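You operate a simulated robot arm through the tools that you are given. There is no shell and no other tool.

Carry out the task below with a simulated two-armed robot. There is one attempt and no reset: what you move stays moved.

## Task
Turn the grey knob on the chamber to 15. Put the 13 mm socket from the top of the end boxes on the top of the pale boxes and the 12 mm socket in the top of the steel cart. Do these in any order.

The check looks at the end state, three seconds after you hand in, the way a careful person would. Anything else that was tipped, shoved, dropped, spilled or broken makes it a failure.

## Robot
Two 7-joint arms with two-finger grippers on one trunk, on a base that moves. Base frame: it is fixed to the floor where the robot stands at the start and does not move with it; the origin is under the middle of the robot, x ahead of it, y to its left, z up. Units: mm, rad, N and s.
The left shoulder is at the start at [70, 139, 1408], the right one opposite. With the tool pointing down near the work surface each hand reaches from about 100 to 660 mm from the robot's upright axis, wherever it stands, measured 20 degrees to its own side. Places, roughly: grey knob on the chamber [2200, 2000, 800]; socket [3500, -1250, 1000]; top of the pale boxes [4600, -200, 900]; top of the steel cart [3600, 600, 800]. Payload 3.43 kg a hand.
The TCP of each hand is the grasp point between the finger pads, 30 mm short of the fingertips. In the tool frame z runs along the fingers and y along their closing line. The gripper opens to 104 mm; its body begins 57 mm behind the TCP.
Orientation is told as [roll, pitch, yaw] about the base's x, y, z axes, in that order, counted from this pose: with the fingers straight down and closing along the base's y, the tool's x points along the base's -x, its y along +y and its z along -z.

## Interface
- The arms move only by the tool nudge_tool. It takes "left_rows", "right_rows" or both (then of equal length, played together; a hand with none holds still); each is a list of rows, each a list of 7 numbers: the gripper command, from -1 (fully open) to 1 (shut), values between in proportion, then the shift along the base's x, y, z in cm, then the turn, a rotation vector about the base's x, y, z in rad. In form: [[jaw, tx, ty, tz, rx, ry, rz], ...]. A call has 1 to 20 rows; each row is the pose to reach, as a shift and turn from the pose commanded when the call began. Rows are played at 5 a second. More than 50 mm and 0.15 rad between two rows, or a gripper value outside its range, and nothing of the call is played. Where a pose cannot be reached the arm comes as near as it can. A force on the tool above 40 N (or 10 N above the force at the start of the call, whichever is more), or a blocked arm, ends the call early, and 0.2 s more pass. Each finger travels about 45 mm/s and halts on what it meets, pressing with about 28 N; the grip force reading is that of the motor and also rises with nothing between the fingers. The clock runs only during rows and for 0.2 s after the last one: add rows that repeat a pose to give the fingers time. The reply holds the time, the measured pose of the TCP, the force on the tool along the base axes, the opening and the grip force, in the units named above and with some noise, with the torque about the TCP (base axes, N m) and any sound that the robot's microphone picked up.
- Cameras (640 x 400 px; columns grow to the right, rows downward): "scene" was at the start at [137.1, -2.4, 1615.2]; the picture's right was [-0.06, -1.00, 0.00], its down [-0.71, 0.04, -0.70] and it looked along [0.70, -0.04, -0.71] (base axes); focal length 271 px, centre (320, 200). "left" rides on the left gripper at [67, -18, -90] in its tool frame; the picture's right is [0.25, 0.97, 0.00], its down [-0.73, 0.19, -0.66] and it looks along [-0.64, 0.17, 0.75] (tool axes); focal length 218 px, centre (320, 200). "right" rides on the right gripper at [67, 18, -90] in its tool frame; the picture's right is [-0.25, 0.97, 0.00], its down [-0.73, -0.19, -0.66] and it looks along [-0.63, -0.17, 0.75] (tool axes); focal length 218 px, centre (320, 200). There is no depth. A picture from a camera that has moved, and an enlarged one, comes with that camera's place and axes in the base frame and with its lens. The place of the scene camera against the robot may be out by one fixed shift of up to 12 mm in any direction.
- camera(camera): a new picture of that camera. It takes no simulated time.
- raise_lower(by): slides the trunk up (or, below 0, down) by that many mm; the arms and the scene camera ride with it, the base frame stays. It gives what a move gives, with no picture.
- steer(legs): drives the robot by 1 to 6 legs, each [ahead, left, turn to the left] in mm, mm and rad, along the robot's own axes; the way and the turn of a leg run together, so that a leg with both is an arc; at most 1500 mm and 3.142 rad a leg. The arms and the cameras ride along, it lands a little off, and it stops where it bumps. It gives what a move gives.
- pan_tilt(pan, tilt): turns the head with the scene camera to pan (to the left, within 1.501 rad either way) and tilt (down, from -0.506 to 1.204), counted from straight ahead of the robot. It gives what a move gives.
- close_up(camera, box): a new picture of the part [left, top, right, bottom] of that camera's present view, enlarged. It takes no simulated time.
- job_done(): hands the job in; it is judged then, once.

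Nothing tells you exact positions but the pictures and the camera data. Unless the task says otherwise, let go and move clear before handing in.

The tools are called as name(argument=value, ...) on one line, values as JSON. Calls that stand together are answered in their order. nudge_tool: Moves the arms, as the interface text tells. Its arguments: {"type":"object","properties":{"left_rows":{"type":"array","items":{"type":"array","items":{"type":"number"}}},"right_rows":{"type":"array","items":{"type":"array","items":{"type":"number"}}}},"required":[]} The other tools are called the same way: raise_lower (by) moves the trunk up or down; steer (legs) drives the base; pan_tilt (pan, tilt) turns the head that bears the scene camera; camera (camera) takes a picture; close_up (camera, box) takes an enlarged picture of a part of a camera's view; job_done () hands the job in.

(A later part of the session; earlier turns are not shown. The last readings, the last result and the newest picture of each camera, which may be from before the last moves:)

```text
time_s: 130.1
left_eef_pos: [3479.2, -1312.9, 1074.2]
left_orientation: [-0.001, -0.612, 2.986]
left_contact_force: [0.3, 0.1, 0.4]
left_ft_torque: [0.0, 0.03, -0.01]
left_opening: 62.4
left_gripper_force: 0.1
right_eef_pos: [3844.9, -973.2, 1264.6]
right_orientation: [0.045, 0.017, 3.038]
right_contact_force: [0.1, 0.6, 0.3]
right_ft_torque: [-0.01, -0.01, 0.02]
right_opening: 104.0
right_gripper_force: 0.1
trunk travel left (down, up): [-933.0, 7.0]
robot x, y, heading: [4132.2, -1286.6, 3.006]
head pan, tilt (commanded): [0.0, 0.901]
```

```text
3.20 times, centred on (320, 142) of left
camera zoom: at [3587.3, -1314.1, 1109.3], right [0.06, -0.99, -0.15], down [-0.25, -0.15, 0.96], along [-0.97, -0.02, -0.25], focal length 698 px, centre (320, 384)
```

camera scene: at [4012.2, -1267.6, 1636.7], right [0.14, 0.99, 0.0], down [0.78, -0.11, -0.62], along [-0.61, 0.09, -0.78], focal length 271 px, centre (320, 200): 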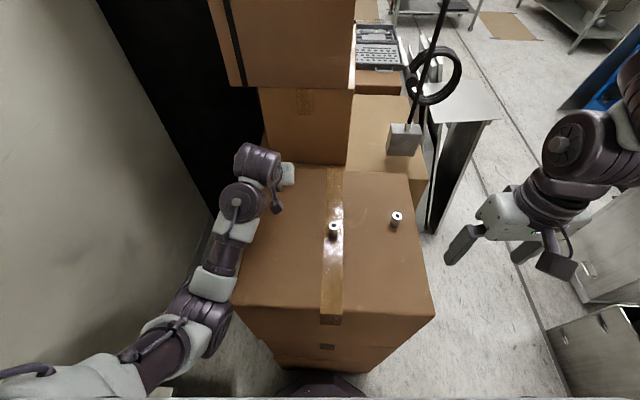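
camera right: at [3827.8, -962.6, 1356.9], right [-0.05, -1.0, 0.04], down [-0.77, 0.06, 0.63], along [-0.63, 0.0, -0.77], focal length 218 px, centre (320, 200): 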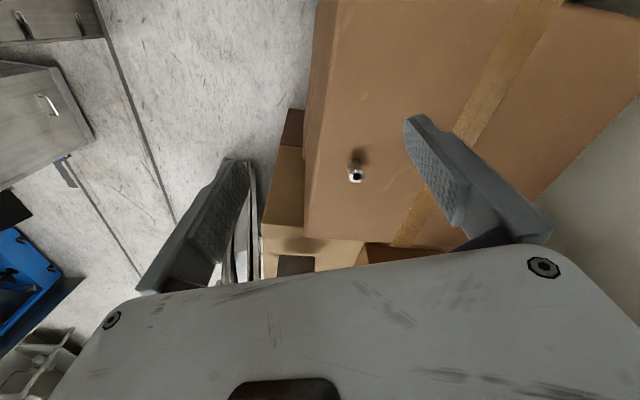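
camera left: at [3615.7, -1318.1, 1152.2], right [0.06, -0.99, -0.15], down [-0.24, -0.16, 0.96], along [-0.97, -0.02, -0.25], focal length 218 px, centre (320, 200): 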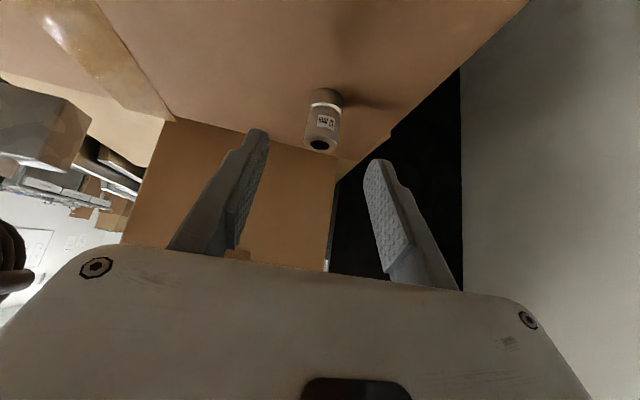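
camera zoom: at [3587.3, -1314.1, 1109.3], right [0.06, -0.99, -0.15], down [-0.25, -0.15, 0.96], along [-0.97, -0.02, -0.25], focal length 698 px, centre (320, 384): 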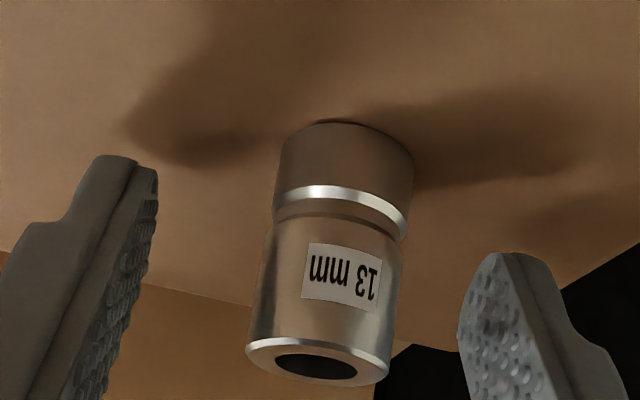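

nudge_tool(left_rows=[[-0.2, -0.2, -0.4, 0, 0, 0, 0], [0.2, -0.2, -0.4, 0, 0, 0, 0], [0.8, -0.2, -0.4, 0, 0, 0, 0], [0.8, -0.2, -0.4, 0, 0, 0, 0], [0.8, -0.2, -0.4, 0, 0, 0, 0], [0.8, -0.2, -0.4, 0, 0, 0, 0]])

close_up(camera="left", box=[220, 80, 420, 205])

```text
time_s: 131.5
left_eef_pos: [3476.1, -1318.2, 1073.7]
left_orientation: [0.0, -0.615, 2.989]
left_contact_force: [-0.2, 0.1, 0.2]
left_ft_torque: [-0.03, -0.03, -0.01]
left_opening: 21.9
left_gripper_force: 27.7
right_eef_pos: [3843.8, -973.2, 1264.3]
right_orientation: [0.043, 0.018, 3.039]
right_contact_force: [-0.5, -0.5, 0.6]
right_ft_torque: [-0.03, 0.03, -0.02]
right_opening: 104.1
right_gripper_force: 0.1
trunk travel left (down, up): [-933.0, 7.0]
robot x, y, heading: [4134.0, -1285.0, 3.004]
head pan, tilt (commanded): [0.0, 0.901]
```

```text
3.20 times, centred on (320, 142) of left
camera zoom: at [3584.5, -1318.4, 1109.9], right [0.06, -0.99, -0.15], down [-0.24, -0.16, 0.96], along [-0.97, -0.02, -0.25], focal length 698 px, centre (320, 384)
```

zoom: 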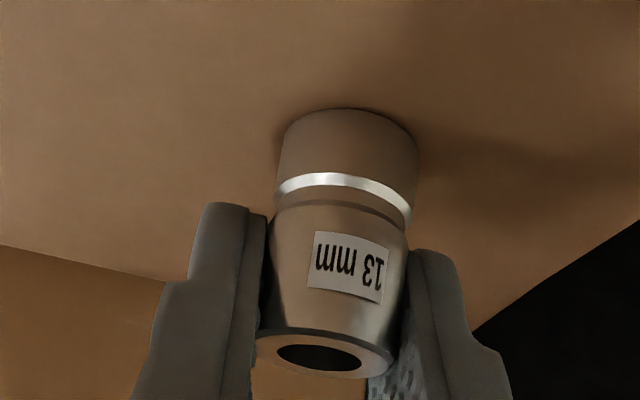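

Gripped the 13 mm socket. Lifting it straight up and drawing it back.

nudge_tool(left_rows=[[0.8, 0, 0, 1.5, 0, 0, 0], [0.8, 0, 0, 4, 0, 0, 0], [0.8, 0, 0, 7, 0, 0, 0], [0.8, 1, 0, 10, 0, 0, 0], [0.8, 4, -2, 11.5, 0, 0, 0], [0.8, 8, -4, 11.5, 0, 0, 0], [0.8, 11, -6, 11.5, 0, 0, 0], [0.8, 11, -6, 11.5, 0, 0, 0]])

camera(camera="left")

camera(camera="right")

camera(camera="scene")

```text
time_s: 133.3
left_eef_pos: [3585.3, -1376.2, 1188.0]
left_orientation: [0.001, -0.615, 2.987]
left_contact_force: [-0.7, -0.4, -0.1]
left_ft_torque: [-0.02, -0.01, 0.0]
left_opening: 10.0
left_gripper_force: 0.1
right_eef_pos: [3844.5, -973.6, 1265.2]
right_orientation: [0.046, 0.019, 3.039]
right_contact_force: [-0.1, -0.8, 0.7]
right_ft_torque: [-0.02, -0.03, -0.01]
right_opening: 104.1
right_gripper_force: 0.0
trunk travel left (down, up): [-933.0, 7.0]
robot x, y, heading: [4129.1, -1286.9, 3.003]
head pan, tilt (commanded): [0.0, 0.901]
```

```text
taken
camera left: at [3694.0, -1377.8, 1222.8], right [0.06, -0.99, -0.15], down [-0.24, -0.15, 0.96], along [-0.97, -0.02, -0.25], focal length 218 px, centre (320, 200)
```

left: 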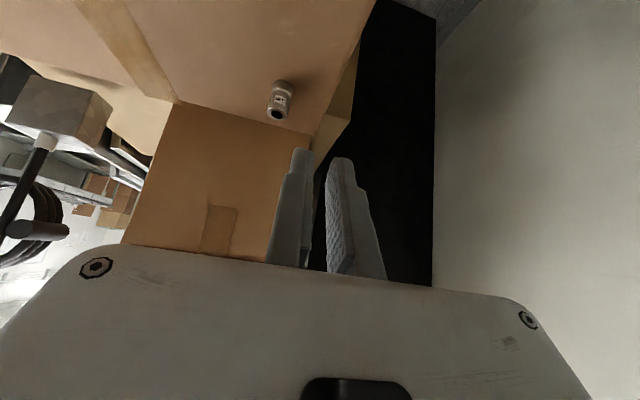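

```text
taken
camera right: at [3907.2, -994.2, 1357.2], right [-0.35, -0.94, 0.04], down [-0.71, 0.3, 0.63], along [-0.6, 0.19, -0.77], focal length 218 px, centre (320, 200)
```

right: 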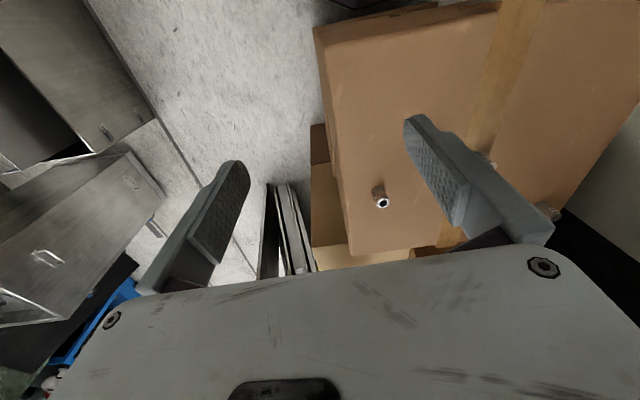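

```text
taken
camera scene: at [4011.7, -1266.5, 1636.7], right [0.14, 0.99, 0.0], down [0.78, -0.11, -0.62], along [-0.61, 0.09, -0.78], focal length 271 px, centre (320, 200)
```

scene: 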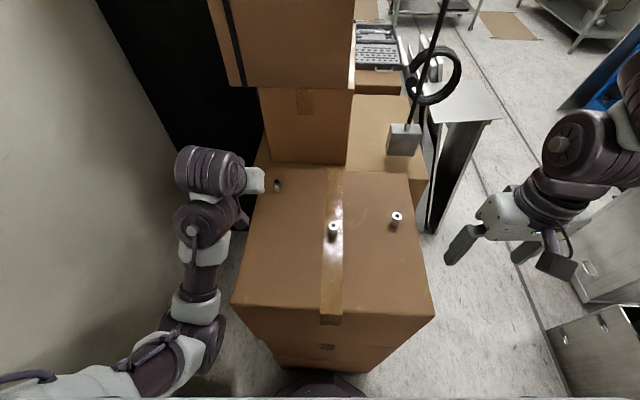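

The socket slid out and still stands on the box; triangulating properly it's at (3478, -1315) with its top at z≈1078 and the box top at ≈1040, so I gripped too far forward. I'll open and retry with corrected numbers.

nudge_tool(left_rows=[[-0.2, 0, 0, 0, 0, 0, 0], [-0.2, 0, 0, 0, 0, 0, 0], [-0.2, -2.2, 1.8, -1.5, 0, 0, 0], [-0.2, -4.4, 3.6, -3.5, 0, 0, 0], [-0.2, -6.43, 5.45, -6.4, 0, 0, 0], [-0.2, -6.43, 5.45, -6.4, 0, 0, 0]])

close_up(camera="left", box=[240, 70, 400, 170])

```text
time_s: 134.7
left_eef_pos: [3521.4, -1320.5, 1124.5]
left_orientation: [-0.002, -0.614, 2.989]
left_contact_force: [0.0, 0.4, -0.5]
left_ft_torque: [0.0, -0.02, -0.02]
left_opening: 62.3
left_gripper_force: 0.1
right_eef_pos: [3844.7, -974.2, 1265.2]
right_orientation: [0.046, 0.019, 3.039]
right_contact_force: [-0.3, -1.0, 0.1]
right_ft_torque: [-0.01, -0.01, -0.03]
right_opening: 104.3
right_gripper_force: 0.1
trunk travel left (down, up): [-933.0, 7.0]
robot x, y, heading: [4131.8, -1285.6, 3.002]
head pan, tilt (commanded): [0.0, 0.901]
```

```text
4.00 times, centred on (320, 120) of left
camera zoom: at [3629.6, -1321.7, 1159.3], right [0.06, -0.99, -0.15], down [-0.24, -0.16, 0.96], along [-0.97, -0.02, -0.25], focal length 873 px, centre (320, 520)
```

zoom: 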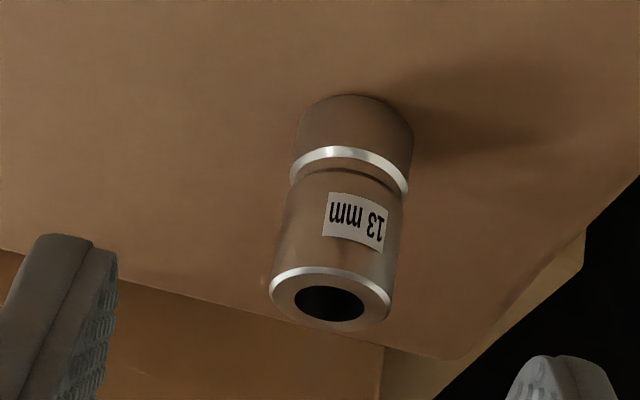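

nudge_tool(left_rows=[[-0.2, -1.2, 0.05, -1.8, 0, 0, 0], [-0.2, -2.4, 0.1, -3.6, 0, 0, 0], [-0.2, -3.34, 0.1, -4.9, 0, 0, 0], [-0.2, -3.34, 0.1, -4.9, 0, 0, 0]])

close_up(camera="left", box=[220, 80, 420, 205])

```text
time_s: 135.7
left_eef_pos: [3488.9, -1322.3, 1076.2]
left_orientation: [0.0, -0.616, 2.987]
left_contact_force: [0.2, -0.2, -0.2]
left_ft_torque: [0.01, -0.02, -0.02]
left_opening: 62.6
left_gripper_force: 0.0
right_eef_pos: [3844.2, -973.6, 1265.7]
right_orientation: [0.045, 0.019, 3.037]
right_contact_force: [-1.2, 0.1, -0.3]
right_ft_torque: [-0.02, 0.02, 0.01]
right_opening: 104.4
right_gripper_force: 0.1
trunk travel left (down, up): [-933.0, 7.0]
robot x, y, heading: [4132.8, -1285.1, 2.998]
head pan, tilt (commanded): [0.0, 0.901]
```

```text
3.20 times, centred on (320, 142) of left
camera zoom: at [3597.1, -1322.9, 1112.4], right [0.06, -0.99, -0.15], down [-0.24, -0.16, 0.96], along [-0.97, -0.02, -0.25], focal length 698 px, centre (320, 384)
```

zoom: 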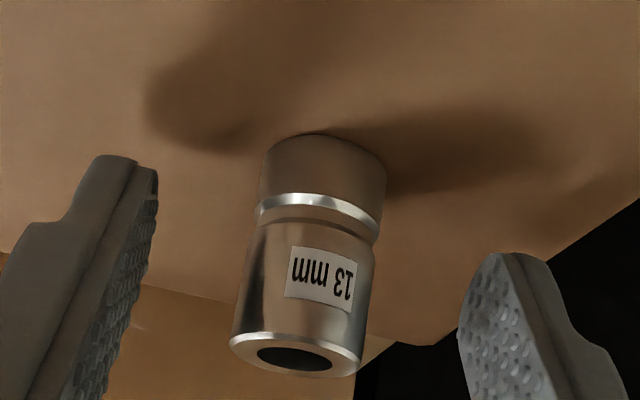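

nudge_tool(left_rows=[[-0.2, 0, 0, -0.2, 0, 0, 0], [0.2, 0, 0, -0.2, 0, 0, 0], [0.9, 0, 0, -0.2, 0, 0, 0], [0.9, 0, 0, -0.2, 0, 0, 0], [0.9, 0, 0, -0.2, 0, 0, 0], [0.9, 0, 0, -0.2, 0, 0, 0]])

nudge_tool(left_rows=[[0.9, 0, 0, 0.5, 0, 0, 0], [0.9, 0, 0, 1.0, 0, 0, 0], [0.9, 0, 0, 1.5, 0, 0, 0], [0.9, 0, 0, 2, 0, 0, 0], [0.9, 0, 0, 2, 0, 0, 0]])

close_up(camera="left", box=[220, 80, 420, 205])

```text
time_s: 137.1
left_eef_pos: [3489.5, -1322.3, 1076.3]
left_orientation: [0.001, -0.614, 2.988]
left_contact_force: [0.2, 0.7, 0.4]
left_ft_torque: [0.02, 0.0, 0.04]
left_opening: 22.5
left_gripper_force: 27.9
right_eef_pos: [3844.3, -973.0, 1264.5]
right_orientation: [0.045, 0.018, 3.039]
right_contact_force: [-0.2, 0.6, 0.2]
right_ft_torque: [0.02, 0.01, -0.01]
right_opening: 104.1
right_gripper_force: 0.0
trunk travel left (down, up): [-933.0, 7.0]
robot x, y, heading: [4132.4, -1289.1, 3.006]
head pan, tilt (commanded): [0.0, 0.901]
```

```text
time_s: 138.3
left_eef_pos: [3489.5, -1322.6, 1095.1]
left_orientation: [0.001, -0.614, 2.987]
left_contact_force: [0.4, 0.1, -1.1]
left_ft_torque: [0.0, -0.02, 0.01]
left_opening: 22.5
left_gripper_force: 28.1
right_eef_pos: [3844.1, -974.6, 1265.7]
right_orientation: [0.047, 0.017, 3.038]
right_contact_force: [0.6, -0.4, -0.3]
right_ft_torque: [0.03, 0.02, 0.0]
right_opening: 104.2
right_gripper_force: 0.0
trunk travel left (down, up): [-933.0, 7.0]
robot x, y, heading: [4128.3, -1285.1, 3.003]
head pan, tilt (commanded): [0.0, 0.901]
```

```text
3.20 times, centred on (320, 142) of left
camera zoom: at [3597.2, -1323.1, 1130.0], right [0.06, -0.99, -0.15], down [-0.24, -0.16, 0.96], along [-0.97, -0.02, -0.25], focal length 698 px, centre (320, 384)
```

zoom: 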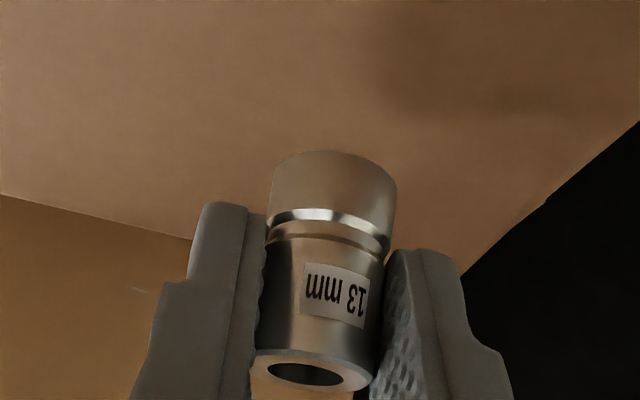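

It's lifted this time. I'll raise it gently further and pull it back.

nudge_tool(left_rows=[[0.9, 0, 0, 1.5, 0, 0, 0], [0.9, 0, 0, 3, 0, 0, 0], [0.9, 0, 0, 4.5, 0, 0, 0], [0.9, 0.5, -0.3, 6, 0, 0, 0], [0.9, 1.5, -1, 7.5, 0, 0, 0], [0.9, 3, -2, 9, 0, 0, 0], [0.9, 5, -3, 9.5, 0, 0, 0], [0.9, 7, -4, 9.5, 0, 0, 0], [0.9, 9, -5, 9.5, 0, 0, 0], [0.9, 9, -5, 9.5, 0, 0, 0]])

close_up(camera="left", box=[220, 80, 420, 205])

close_up(camera="right", box=[330, 90, 570, 240])

```text
time_s: 140.5
left_eef_pos: [3580.8, -1372.8, 1190.8]
left_orientation: [0.001, -0.615, 2.987]
left_contact_force: [0.3, 0.6, -0.3]
left_ft_torque: [0.03, -0.02, 0.01]
left_opening: 22.5
left_gripper_force: 27.5
right_eef_pos: [3844.2, -973.4, 1264.5]
right_orientation: [0.045, 0.02, 3.039]
right_contact_force: [0.5, 0.7, 0.1]
right_ft_torque: [0.03, -0.06, 0.02]
right_opening: 104.0
right_gripper_force: 0.0
trunk travel left (down, up): [-933.0, 7.0]
robot x, y, heading: [4132.8, -1285.3, 3.0]
head pan, tilt (commanded): [0.0, 0.901]
```

```text
3.20 times, centred on (320, 142) of left
camera zoom: at [3688.8, -1373.9, 1225.7], right [0.06, -0.99, -0.15], down [-0.24, -0.16, 0.96], along [-0.97, -0.02, -0.25], focal length 698 px, centre (320, 384)
```

zoom: 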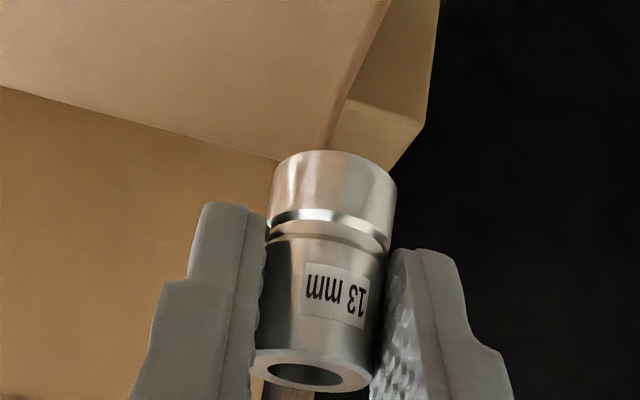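

```text
2.67 times, centred on (450, 165) of right
camera zoom: at [3907.4, -994.5, 1357.2], right [-0.35, -0.94, 0.04], down [-0.71, 0.29, 0.63], along [-0.6, 0.19, -0.77], focal length 582 px, centre (-27, 293)
```

zoom: 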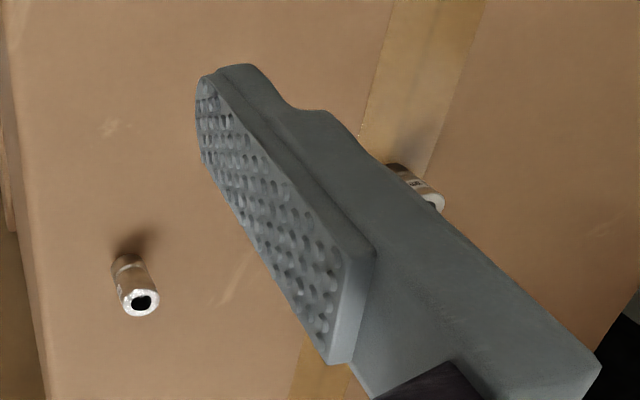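

The 13 mm socket is held firmly. I'll move the left hand aside and bring the right hand (pointing down) over the 12 mm socket.

nudge_tool(left_rows=[[0.9, 1.5, -2, 0, 0, 0, 0], [0.9, 3, -4, 0, 0, 0, 0], [0.9, 4.5, -6, 0, 0, 0, 0], [0.9, 6, -8, 0, 0, 0, 0], [0.9, 6, -8, 0, 0, 0, 0]])

nudge_tool(right_rows=[[-1, -2.5, -3.4, -1.2, 0, 0, 0], [-1, -5, -6.8, -2.4, 0, 0, 0], [-1, -7.5, -10.2, -3.6, 0, 0, 0], [-1, -10, -13.6, -4.8, 0, 0, 0], [-1, -12, -17, -6, 0, 0, 0], [-1, -12, -17, -6, 0, 0, 0]])

camera(camera="right")

camera(camera="scene")

```text
time_s: 141.7
left_eef_pos: [3619.6, -1426.1, 1190.3]
left_orientation: [0.002, -0.618, 2.987]
left_contact_force: [0.2, -0.1, -0.2]
left_ft_torque: [0.02, -0.02, 0.04]
left_opening: 22.5
left_gripper_force: 28.2
left hand out of reach, approached as far as the arm can: row 3, 4, 5
right_eef_pos: [3845.4, -972.8, 1265.5]
right_orientation: [0.048, 0.017, 3.038]
right_contact_force: [0.4, 0.1, 0.7]
right_ft_torque: [-0.04, -0.02, 0.01]
right_opening: 104.1
right_gripper_force: 0.1
trunk travel left (down, up): [-933.0, 7.0]
robot x, y, heading: [4130.4, -1286.9, 3.001]
head pan, tilt (commanded): [0.0, 0.901]
```

```text
time_s: 143.1
left_eef_pos: [3624.2, -1425.1, 1191.5]
left_orientation: [0.004, -0.623, 2.986]
left_contact_force: [0.3, 0.4, -1.1]
left_ft_torque: [-0.01, -0.01, -0.01]
left_opening: 22.6
left_gripper_force: 28.0
right_eef_pos: [3696.9, -1113.2, 1207.2]
right_orientation: [0.047, 0.014, 3.04]
right_contact_force: [0.8, -0.4, -0.8]
right_ft_torque: [-0.01, 0.02, -0.05]
right_opening: 104.0
right_gripper_force: 0.1
right hand out of reach, approached as far as the arm can: row 1, 2, 3, 4, 5, 6
trunk travel left (down, up): [-933.0, 7.0]
robot x, y, heading: [4130.2, -1286.6, 3.005]
head pan, tilt (commanded): [0.0, 0.901]
```

```text
taken
camera right: at [3760.7, -1133.4, 1298.9], right [-0.35, -0.94, 0.04], down [-0.71, 0.3, 0.64], along [-0.61, 0.19, -0.77], focal length 218 px, centre (320, 200)
```

right: 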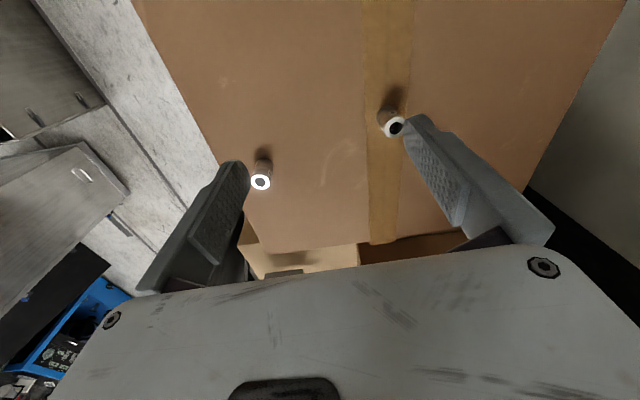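

```text
taken
camera scene: at [4018.8, -1265.2, 1637.2], right [0.14, 0.99, 0.0], down [0.77, -0.11, -0.62], along [-0.62, 0.09, -0.78], focal length 271 px, centre (320, 200)
```

scene: 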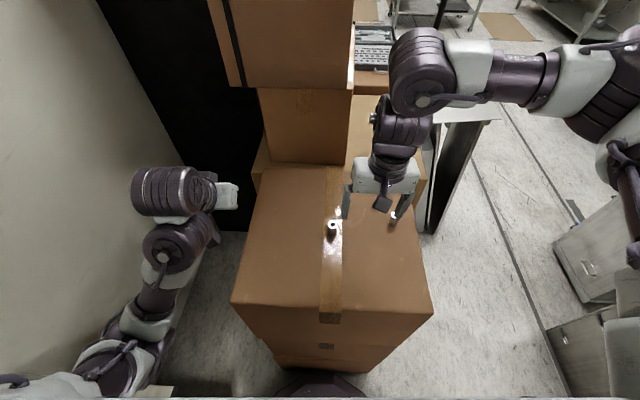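

close_up(camera="right", box=[350, 70, 446, 150])

```text
5.00 times, centred on (398, 110) of right
camera zoom: at [3760.7, -1133.4, 1298.9], right [-0.35, -0.94, 0.04], down [-0.71, 0.3, 0.64], along [-0.61, 0.19, -0.77], focal length 1091 px, centre (-70, 650)
```

zoom: 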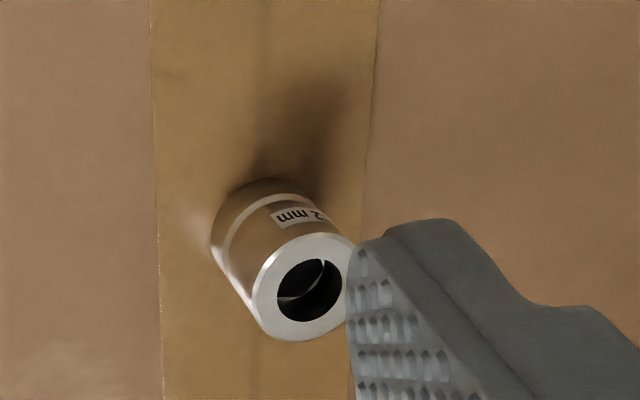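

The 12 mm socket B triangulates to about (3648, -1187). I'll move the right hand over it at a safe height.

nudge_tool(right_rows=[[-1, -2, -2.5, -1, 0, 0, 0], [-1, -4, -5, -2, 0, 0, 0], [-0.6, -4.9, -7.4, -4, 0, 0, 0], [-0.3, -4.9, -7.4, -6, 0, 0, 0], [-0.3, -4.9, -7.4, -7, 0, 0, 0], [-0.3, -4.9, -7.4, -7, 0, 0, 0]])

camera(camera="right")

camera(camera="scene")

```text
time_s: 144.5
left_eef_pos: [3619.5, -1427.3, 1188.6]
left_orientation: [0.001, -0.621, 2.991]
left_contact_force: [0.4, 0.2, -0.5]
left_ft_torque: [0.01, -0.01, -0.01]
left_opening: 22.5
left_gripper_force: 28.1
right_eef_pos: [3641.9, -1186.8, 1138.2]
right_orientation: [0.045, 0.017, 3.038]
right_contact_force: [1.4, 0.5, 0.1]
right_ft_torque: [-0.01, -0.02, 0.01]
right_opening: 67.5
right_gripper_force: 0.1
trunk travel left (down, up): [-933.0, 7.0]
robot x, y, heading: [4131.7, -1283.7, 3.0]
head pan, tilt (commanded): [0.0, 0.901]
```

```text
taken
camera right: at [3704.9, -1207.0, 1230.8], right [-0.35, -0.94, 0.04], down [-0.71, 0.29, 0.63], along [-0.61, 0.19, -0.77], focal length 218 px, centre (320, 200)
```

right: 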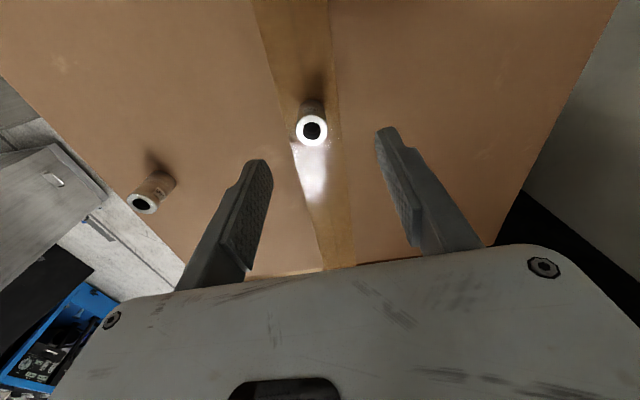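

```text
taken
camera scene: at [4012.9, -1267.5, 1636.8], right [0.14, 0.99, 0.0], down [0.78, -0.11, -0.62], along [-0.62, 0.09, -0.78], focal length 271 px, centre (320, 200)
```

scene: 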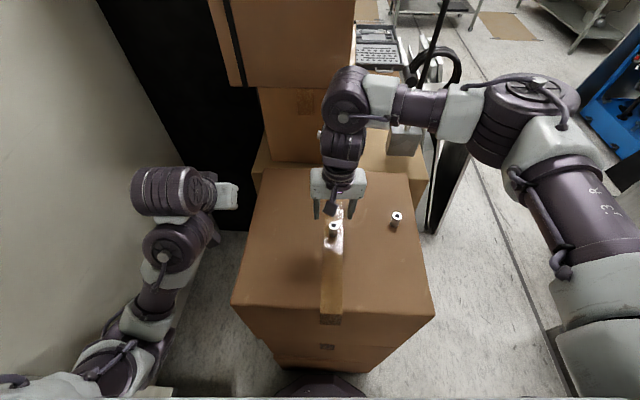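

close_up(camera="right", box=[250, 80, 410, 180])

```text
4.00 times, centred on (330, 130) of right
camera zoom: at [3704.9, -1207.0, 1230.8], right [-0.35, -0.94, 0.04], down [-0.71, 0.29, 0.63], along [-0.61, 0.19, -0.77], focal length 873 px, centre (280, 480)
```

zoom: 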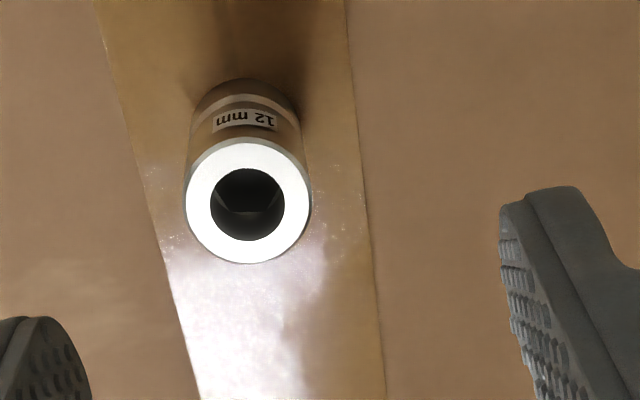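

nudge_tool(right_rows=[[-0.3, 0.4, 0.05, -1.5, 0, 0, 0], [-0.3, 0.62, 0.08, -3, 0, 0, 0], [-0.3, 0.62, 0.08, -4.5, 0, 0, 0], [-0.3, 0.62, 0.08, -5.6, 0, 0, 0], [-0.3, 0.62, 0.08, -6.1, 0, 0, 0], [-0.3, 0.62, 0.08, -6.1, 0, 0, 0]])

close_up(camera="right", box=[220, 90, 420, 215])

```text
time_s: 145.9
left_eef_pos: [3617.9, -1428.3, 1189.5]
left_orientation: [0.0, -0.618, 2.987]
left_contact_force: [0.2, 0.1, -0.9]
left_ft_torque: [0.0, -0.01, -0.01]
left_opening: 22.3
left_gripper_force: 27.9
right_eef_pos: [3646.1, -1185.6, 1078.6]
right_orientation: [0.046, 0.017, 3.039]
right_contact_force: [0.0, -0.4, 0.2]
right_ft_torque: [-0.01, 0.01, 0.0]
right_opening: 67.5
right_gripper_force: 0.1
trunk travel left (down, up): [-933.0, 7.0]
robot x, y, heading: [4129.8, -1288.0, 3.006]
head pan, tilt (commanded): [0.0, 0.901]
```

```text
3.20 times, centred on (320, 152) of right
camera zoom: at [3709.6, -1205.7, 1170.9], right [-0.35, -0.94, 0.04], down [-0.71, 0.29, 0.63], along [-0.6, 0.2, -0.77], focal length 698 px, centre (320, 352)
```

zoom: 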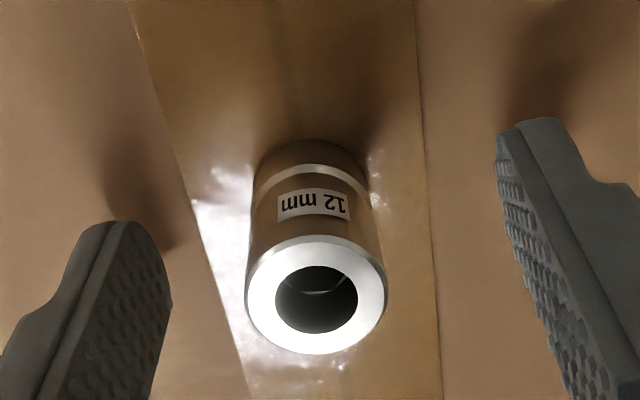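

nudge_tool(right_rows=[[-0.3, 0.1, -0.05, -0.3, 0, 0, 0], [-0.3, 0.1, -0.05, -0.4, 0, 0, 0], [0.2, 0.1, -0.05, -0.4, 0, 0, 0], [0.9, 0.1, -0.05, -0.4, 0, 0, 0], [0.9, 0.1, -0.05, -0.4, 0, 0, 0], [0.9, 0.1, -0.05, -0.4, 0, 0, 0], [0.9, 0.1, -0.05, -0.4, 0, 0, 0]])

close_up(camera="right", box=[220, 90, 420, 215])

```text
time_s: 147.5
left_eef_pos: [3619.7, -1427.1, 1189.0]
left_orientation: [0.001, -0.619, 2.987]
left_contact_force: [-0.1, -1.0, -0.3]
left_ft_torque: [-0.03, 0.01, 0.03]
left_opening: 22.5
left_gripper_force: 28.2
right_eef_pos: [3647.3, -1185.1, 1074.5]
right_orientation: [0.046, 0.019, 3.038]
right_contact_force: [0.1, -0.6, -0.1]
right_ft_torque: [-0.03, 0.0, -0.01]
right_opening: 22.4
right_gripper_force: 27.9
trunk travel left (down, up): [-933.0, 7.0]
robot x, y, heading: [4132.1, -1287.0, 3.005]
head pan, tilt (commanded): [0.0, 0.901]
```

```text
3.20 times, centred on (320, 152) of right
camera zoom: at [3710.9, -1206.0, 1167.4], right [-0.35, -0.94, 0.04], down [-0.71, 0.29, 0.63], along [-0.6, 0.19, -0.77], focal length 698 px, centre (320, 352)
```

zoom: 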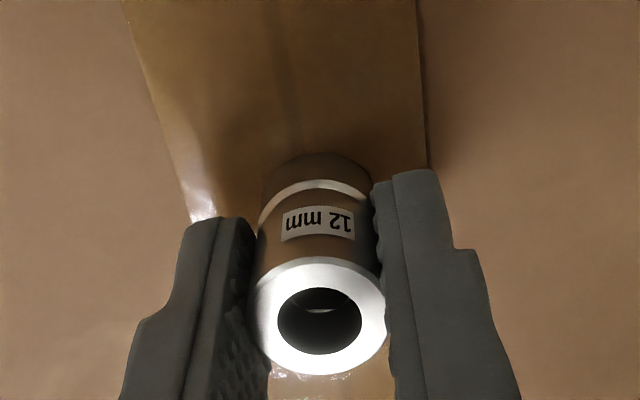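

Gripped the 12 mm socket. Lifting it gently.

nudge_tool(right_rows=[[0.9, 0, 0, 0.7, 0, 0, 0], [0.9, 0, 0, 1.5, 0, 0, 0], [0.9, 0, 0, 3, 0, 0, 0], [0.9, 0, 0, 5, 0, 0, 0], [0.9, 0, 0, 7, 0, 0, 0], [0.9, 1, 1, 9, 0, 0, 0], [0.9, 3, 3, 11, 0, 0, 0], [0.9, 5, 5, 12, 0, 0, 0], [0.9, 5, 5, 12, 0, 0, 0]])

camera(camera="right")

camera(camera="scene")

```text
time_s: 149.5
left_eef_pos: [3618.8, -1427.9, 1188.4]
left_orientation: [-0.003, -0.618, 2.99]
left_contact_force: [0.3, 0.1, -0.9]
left_ft_torque: [0.0, -0.01, 0.0]
left_opening: 22.6
left_gripper_force: 27.6
right_eef_pos: [3685.9, -1129.5, 1194.3]
right_orientation: [0.046, 0.023, 3.042]
right_contact_force: [-0.2, -0.3, -0.9]
right_ft_torque: [0.02, -0.04, -0.01]
right_opening: 22.1
right_gripper_force: 27.6
right hand out of reach, approached as far as the arm can: row 7, 8, 9
trunk travel left (down, up): [-933.0, 7.0]
robot x, y, heading: [4129.3, -1287.6, 3.001]
head pan, tilt (commanded): [0.0, 0.901]
```

```text
taken
camera right: at [3749.2, -1150.3, 1286.9], right [-0.35, -0.94, 0.04], down [-0.72, 0.29, 0.63], along [-0.6, 0.19, -0.77], focal length 218 px, centre (320, 200)
```

right: 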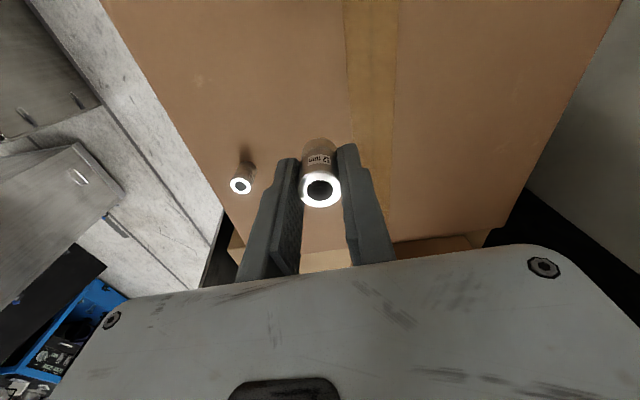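

```text
taken
camera scene: at [4011.4, -1268.0, 1636.6], right [0.14, 0.99, 0.0], down [0.78, -0.11, -0.62], along [-0.61, 0.09, -0.78], focal length 271 px, centre (320, 200)
```

scene: 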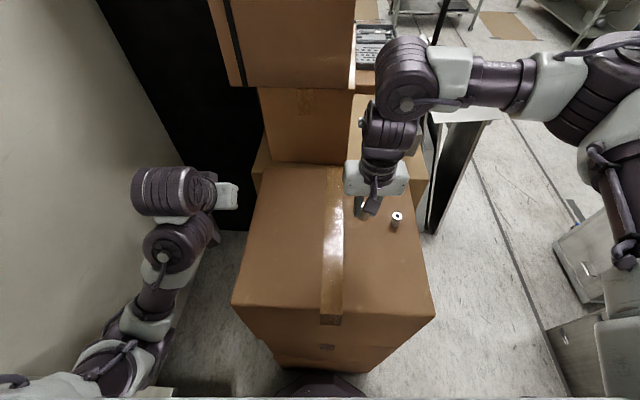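

Both sockets are in hand. I'll back away diagonally from the end boxes and then turn to face the pale boxes (+y).

steer(legs=[[-230, -320, 0.0]])

steer(legs=[[0, 0, -1.43]])

pan_tilt(pan=0.0, tilt=0.6)

camera(camera="scene")

```text
time_s: 152.0
left_eef_pos: [3886.6, -1142.2, 1187.9]
left_orientation: [-0.002, -0.618, 2.986]
left_contact_force: [-0.7, -0.3, -2.4]
left_ft_torque: [0.01, 0.01, -0.02]
left_opening: 22.4
left_gripper_force: 27.5
right_eef_pos: [3955.7, -844.5, 1194.2]
right_orientation: [0.044, 0.021, 3.037]
right_contact_force: [0.1, -0.4, -0.2]
right_ft_torque: [0.02, -0.01, -0.01]
right_opening: 22.6
right_gripper_force: 27.8
trunk travel left (down, up): [-933.0, 7.0]
robot x, y, heading: [4402.6, -1003.0, 2.999]
head pan, tilt (commanded): [0.0, 0.901]
```

```text
time_s: 155.9
left_eef_pos: [4191.6, -515.7, 1189.2]
left_orientation: [-0.002, -0.618, 1.557]
left_contact_force: [-0.3, 0.1, -0.1]
left_ft_torque: [-0.01, -0.01, 0.02]
left_opening: 22.2
left_gripper_force: 27.7
right_eef_pos: [4495.6, -541.3, 1193.7]
right_orientation: [0.046, 0.02, 1.611]
right_contact_force: [0.8, -0.2, -0.7]
right_ft_torque: [-0.05, 0.01, 0.04]
right_opening: 22.4
right_gripper_force: 28.2
trunk travel left (down, up): [-933.0, 7.0]
robot x, y, heading: [4400.6, -1000.3, 1.574]
head pan, tilt (commanded): [0.0, 0.901]
```

```text
time_s: 156.7
left_eef_pos: [4192.1, -515.5, 1189.2]
left_orientation: [0.0, -0.618, 1.557]
left_contact_force: [-0.9, -0.7, -0.1]
left_ft_torque: [0.0, -0.01, 0.0]
left_opening: 22.5
left_gripper_force: 27.6
right_eef_pos: [4496.1, -540.4, 1195.2]
right_orientation: [0.048, 0.021, 1.609]
right_contact_force: [-0.1, 0.2, -0.6]
right_ft_torque: [0.0, 0.02, -0.01]
right_opening: 22.4
right_gripper_force: 28.6
trunk travel left (down, up): [-933.0, 7.0]
robot x, y, heading: [4398.3, -1005.6, 1.57]
head pan, tilt (commanded): [0.0, 0.6]
```

```text
taken
camera scene: at [4407.3, -861.8, 1661.4], right [1.0, 0.0, 0.0], down [0.0, -0.57, -0.82], along [0.0, 0.82, -0.57], focal length 271 px, centre (320, 200)
```

scene: 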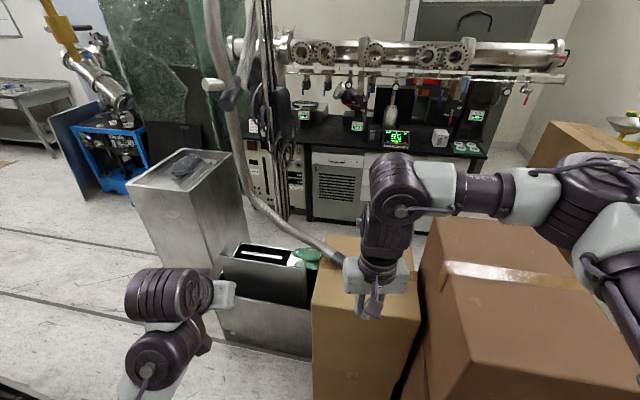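

The pale box top is about x 4385–4700, y -370 to -40, with the hose end on its back-left part. I'll check the brown box's height to the right and the pale top more closely.

close_up(camera="scene", box=[200, 200, 440, 350])

pan_tilt(pan=-0.5, tilt=0.7)

camera(camera="scene")

camera(camera="left")

```text
2.67 times, centred on (320, 275) of scene
camera zoom: at [4407.3, -861.8, 1661.4], right [1.0, 0.0, 0.0], down [0.0, -0.57, -0.82], along [0.0, 0.82, -0.57], focal length 722 px, centre (320, 0)
```

zoom: 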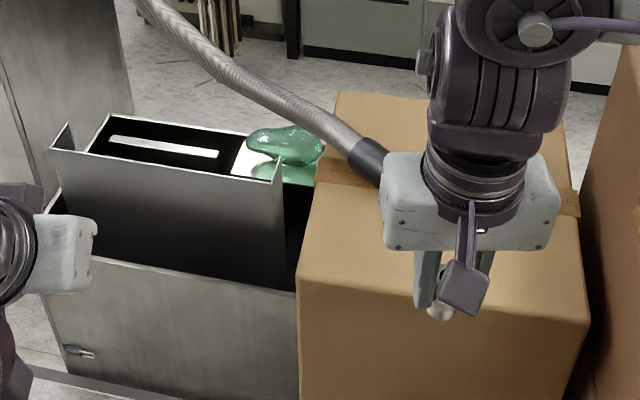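

```text
time_s: 157.6
left_eef_pos: [4191.3, -516.4, 1189.1]
left_orientation: [0.0, -0.618, 1.556]
left_contact_force: [0.3, 0.4, -1.1]
left_ft_torque: [0.01, -0.01, 0.01]
left_opening: 22.4
left_gripper_force: 28.2
right_eef_pos: [4494.9, -541.6, 1194.5]
right_orientation: [0.048, 0.021, 1.61]
right_contact_force: [-0.1, 0.2, -0.9]
right_ft_torque: [0.02, -0.01, 0.05]
right_opening: 22.4
right_gripper_force: 28.0
trunk travel left (down, up): [-933.0, 7.0]
robot x, y, heading: [4403.4, -1004.0, 1.57]
head pan, tilt (commanded): [-0.499, 0.7]
```

```text
taken
camera scene: at [4447.6, -875.5, 1652.9], right [0.88, -0.48, 0.0], down [-0.31, -0.57, -0.76], along [0.37, 0.67, -0.64], focal length 271 px, centre (320, 200)
```

scene: 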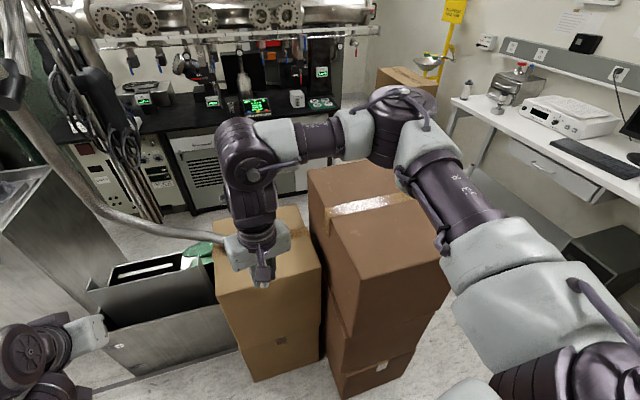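

```text
taken
camera left: at [4207.5, -623.9, 1223.8], right [-0.97, -0.19, -0.15], down [-0.19, 0.22, 0.96], along [-0.15, 0.96, -0.25], focal length 218 px, centre (320, 200)
```

left: 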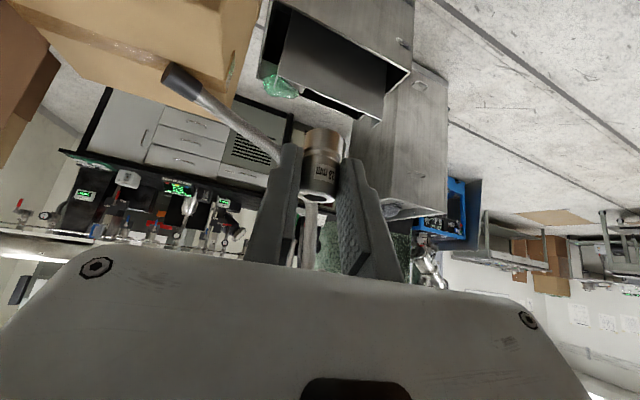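

Pale top corners: (4383,-346), (4713,-395), (4439,-6) at z≈890; hose tip ≈(4475,-190). I'll place the 13 mm socket near (4560,-280). First I tuck the right hand away high and to the right.

nudge_tool(right_rows=[[0.9, 3.5, -2.5, 1.5, 0, 0, 0], [0.9, 7, -5, 3, 0, 0, 0], [0.9, 10.5, -7.5, 4.5, 0, 0, 0], [0.9, 14, -10, 6, 0, 0, 0], [0.9, 17, -12, 7, 0, 0, 0], [0.9, 17, -12, 7, 0, 0, 0]])

steer(legs=[[110, -115, 0.0]])

pan_tilt(pan=0.0, tilt=0.8)

camera(camera="scene")

```text
time_s: 159.0
left_eef_pos: [4190.3, -513.5, 1189.2]
left_orientation: [0.0, -0.619, 1.557]
left_contact_force: [-0.5, 0.5, -1.1]
left_ft_torque: [0.01, 0.01, 0.03]
left_opening: 22.2
left_gripper_force: 28.1
right_eef_pos: [4665.9, -656.0, 1263.4]
right_orientation: [0.047, 0.02, 1.611]
right_contact_force: [0.3, 0.8, 0.0]
right_ft_torque: [0.0, -0.04, -0.01]
right_opening: 22.7
right_gripper_force: 28.3
right hand out of reach, approached as far as the arm can: row 1, 2, 3, 4
trunk travel left (down, up): [-933.0, 7.0]
robot x, y, heading: [4400.9, -999.1, 1.571]
head pan, tilt (commanded): [-0.499, 0.7]
```

```text
time_s: 160.4
left_eef_pos: [4301.7, -407.9, 1190.8]
left_orientation: [-0.004, -0.619, 1.561]
left_contact_force: [-0.2, -0.9, 0.4]
left_ft_torque: [0.02, -0.05, 0.01]
left_opening: 22.4
left_gripper_force: 28.1
right_eef_pos: [4775.7, -550.0, 1266.1]
right_orientation: [0.044, 0.019, 1.613]
right_contact_force: [0.8, -0.7, -0.6]
right_ft_torque: [0.02, -0.01, 0.0]
right_opening: 22.5
right_gripper_force: 28.2
trunk travel left (down, up): [-933.0, 7.0]
robot x, y, heading: [4517.1, -895.4, 1.573]
head pan, tilt (commanded): [-0.499, 0.7]
```

```text
time_s: 161.3
left_eef_pos: [4304.2, -406.1, 1189.4]
left_orientation: [0.0, -0.617, 1.558]
left_contact_force: [0.8, -0.3, 0.2]
left_ft_torque: [0.01, 0.01, -0.02]
left_opening: 22.3
left_gripper_force: 27.5
right_eef_pos: [4780.3, -548.6, 1264.0]
right_orientation: [0.047, 0.02, 1.613]
right_contact_force: [-0.2, 0.3, -0.8]
right_ft_torque: [0.03, -0.01, -0.03]
right_opening: 22.4
right_gripper_force: 28.5
trunk travel left (down, up): [-933.0, 7.0]
robot x, y, heading: [4517.6, -896.1, 1.573]
head pan, tilt (commanded): [0.0, 0.799]
```

```text
taken
camera scene: at [4522.3, -760.4, 1644.5], right [1.0, 0.0, 0.0], down [0.0, -0.72, -0.7], along [0.0, 0.7, -0.72], focal length 271 px, centre (320, 200)
```

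scene: 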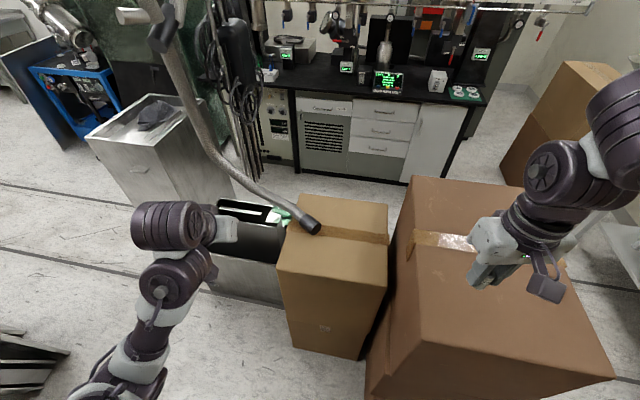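

steer(legs=[[50, -40, 0.0]])

raise_lower(by=-60)

nudge_tool(left_rows=[[0.9, 4, 0, 0, 0, 0, 0], [0.9, 8, 0, -1, 0, 0, 0], [0.9, 12, 0, -2, 0, 0, 0], [0.9, 16, 0.5, -4, 0, 0, 0], [0.9, 19, 1, -6, 0, 0, 0], [0.9, 22, 1.5, -8, 0, 0, 0], [0.9, 24, 2, -10, 0, 0, 0], [0.9, 24, 2, -10, 0, 0, 0]])

camera(camera="scene")

camera(camera="left")

```text
time_s: 162.3
left_eef_pos: [4336.4, -364.0, 1192.0]
left_orientation: [-0.007, -0.625, 1.565]
left_contact_force: [-0.2, -0.4, -0.6]
left_ft_torque: [0.05, -0.03, -0.05]
left_opening: 22.6
left_gripper_force: 28.3
right_eef_pos: [4811.7, -506.5, 1268.0]
right_orientation: [0.043, 0.012, 1.614]
right_contact_force: [-0.6, -1.2, 0.4]
right_ft_torque: [0.05, -0.09, 0.02]
right_opening: 22.3
right_gripper_force: 28.2
trunk travel left (down, up): [-933.0, 7.0]
robot x, y, heading: [4554.4, -845.2, 1.576]
head pan, tilt (commanded): [0.0, 0.799]
```

```text
time_s: 163.3
left_eef_pos: [4344.0, -357.5, 1129.1]
left_orientation: [0.002, -0.62, 1.56]
left_contact_force: [-0.7, 0.7, -0.7]
left_ft_torque: [-0.02, -0.01, 0.0]
left_opening: 22.2
left_gripper_force: 27.9
right_eef_pos: [4819.7, -497.2, 1203.4]
right_orientation: [0.048, 0.021, 1.614]
right_contact_force: [-0.4, 0.5, -0.5]
right_ft_torque: [0.0, 0.03, -0.01]
right_opening: 22.4
right_gripper_force: 28.1
trunk travel left (down, up): [-873.0, 67.0]
robot x, y, heading: [4551.3, -844.8, 1.573]
head pan, tilt (commanded): [0.0, 0.799]
```

```text
time_s: 165.1
left_eef_pos: [4580.5, -340.1, 1028.8]
left_orientation: [0.0, -0.618, 1.561]
left_contact_force: [0.1, -0.1, -1.2]
left_ft_torque: [-0.01, -0.02, 0.03]
left_opening: 22.5
left_gripper_force: 28.4
right_eef_pos: [4818.6, -499.3, 1204.3]
right_orientation: [0.047, 0.019, 1.613]
right_contact_force: [-0.6, -0.3, -0.1]
right_ft_torque: [0.0, -0.01, -0.02]
right_opening: 22.5
right_gripper_force: 28.0
trunk travel left (down, up): [-873.0, 67.0]
robot x, y, heading: [4551.4, -844.4, 1.576]
head pan, tilt (commanded): [0.0, 0.799]
```

```text
taken
camera scene: at [4560.1, -711.7, 1584.6], right [1.0, 0.0, 0.0], down [0.0, -0.72, -0.7], along [0.0, 0.7, -0.72], focal length 271 px, centre (320, 200)
```

scene: 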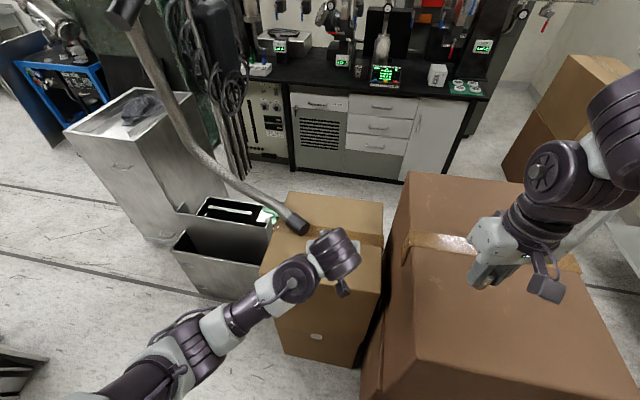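

```text
taken
camera left: at [4597.9, -447.8, 1063.5], right [-0.97, -0.2, -0.15], down [-0.19, 0.22, 0.96], along [-0.16, 0.96, -0.25], focal length 218 px, centre (320, 200)
```

left: 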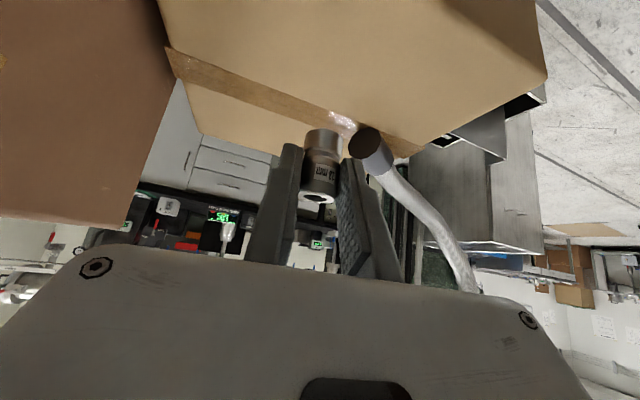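

nudge_tool(left_rows=[[0.9, 1, 1, -1.5, 0, 0, 0], [0.9, 2, 2, -3, 0, 0, 0], [0.9, 3, 3, -4.5, 0, 0, 0], [0.9, 3.45, 3.9, -6, 0, 0, 0], [0.9, 3.45, 3.9, -7.3, 0, 0, 0], [0.9, 3.45, 3.9, -7.3, 0, 0, 0]])

camera(camera="left")

close_up(camera="scene", box=[240, 180, 400, 300])

```text
time_s: 166.5
left_eef_pos: [4617.7, -300.2, 956.0]
left_orientation: [-0.001, -0.618, 1.561]
left_contact_force: [-0.4, -0.1, -0.4]
left_ft_torque: [-0.05, 0.01, -0.01]
left_opening: 22.3
left_gripper_force: 28.5
right_eef_pos: [4818.2, -499.5, 1205.1]
right_orientation: [0.046, 0.017, 1.614]
right_contact_force: [0.0, -0.5, 0.4]
right_ft_torque: [-0.01, -0.03, 0.01]
right_opening: 22.6
right_gripper_force: 27.5
trunk travel left (down, up): [-873.0, 67.0]
robot x, y, heading: [4554.7, -847.0, 1.573]
head pan, tilt (commanded): [0.0, 0.799]
```

```text
taken
camera left: at [4633.9, -409.1, 990.1], right [-0.97, -0.2, -0.15], down [-0.19, 0.22, 0.96], along [-0.16, 0.96, -0.25], focal length 218 px, centre (320, 200)
```

left: 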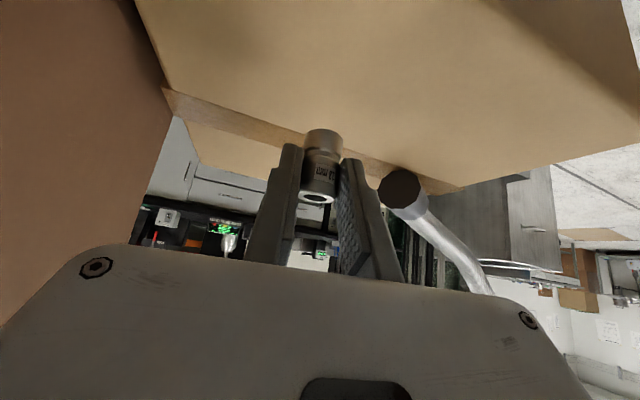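

```text
3.33 times, centred on (320, 240) of scene
camera zoom: at [4560.3, -711.8, 1584.6], right [1.0, 0.0, 0.0], down [0.0, -0.72, -0.7], along [0.0, 0.7, -0.72], focal length 903 px, centre (320, 67)
```

zoom: 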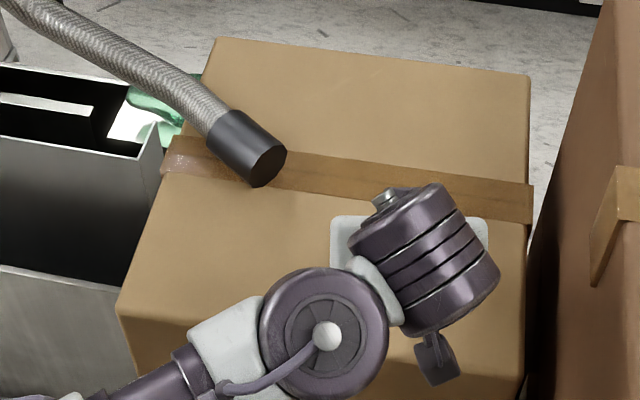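

nudge_tool(left_rows=[[0.9, 0, 0, -0.8, 0, 0, 0], [0.9, 0, 0, -1.6, 0, 0, 0], [0.9, 0, 0, -2.2, 0, 0, 0], [0.9, 0, 0, -2.5, 0, 0, 0], [0.9, 0, 0, -2.5, 0, 0, 0]])

close_up(camera="left", box=[220, 80, 420, 205])

```text
time_s: 167.7
left_eef_pos: [4617.1, -299.2, 931.1]
left_orientation: [-0.001, -0.618, 1.56]
left_contact_force: [0.7, -0.3, -1.5]
left_ft_torque: [0.0, 0.02, -0.03]
left_opening: 22.3
left_gripper_force: 28.0
right_eef_pos: [4817.5, -497.9, 1204.4]
right_orientation: [0.045, 0.019, 1.615]
right_contact_force: [-0.5, 0.6, -0.6]
right_ft_torque: [-0.01, -0.03, 0.02]
right_opening: 22.4
right_gripper_force: 27.7
trunk travel left (down, up): [-873.0, 67.0]
robot x, y, heading: [4558.0, -846.9, 1.573]
head pan, tilt (commanded): [0.0, 0.799]
```

```text
3.20 times, centred on (320, 142) of left
camera zoom: at [4634.1, -407.9, 965.4], right [-0.97, -0.2, -0.15], down [-0.19, 0.22, 0.96], along [-0.16, 0.96, -0.25], focal length 698 px, centre (320, 384)
```

zoom: 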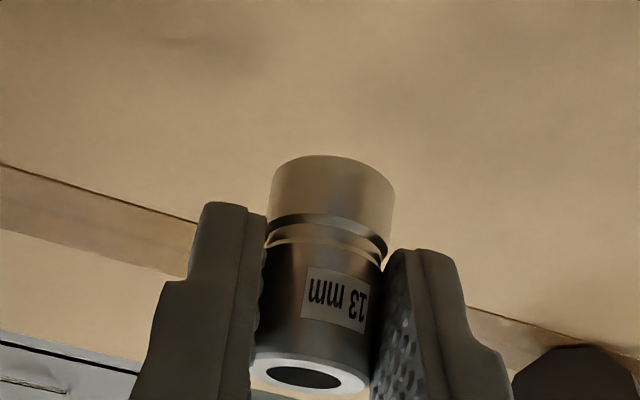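

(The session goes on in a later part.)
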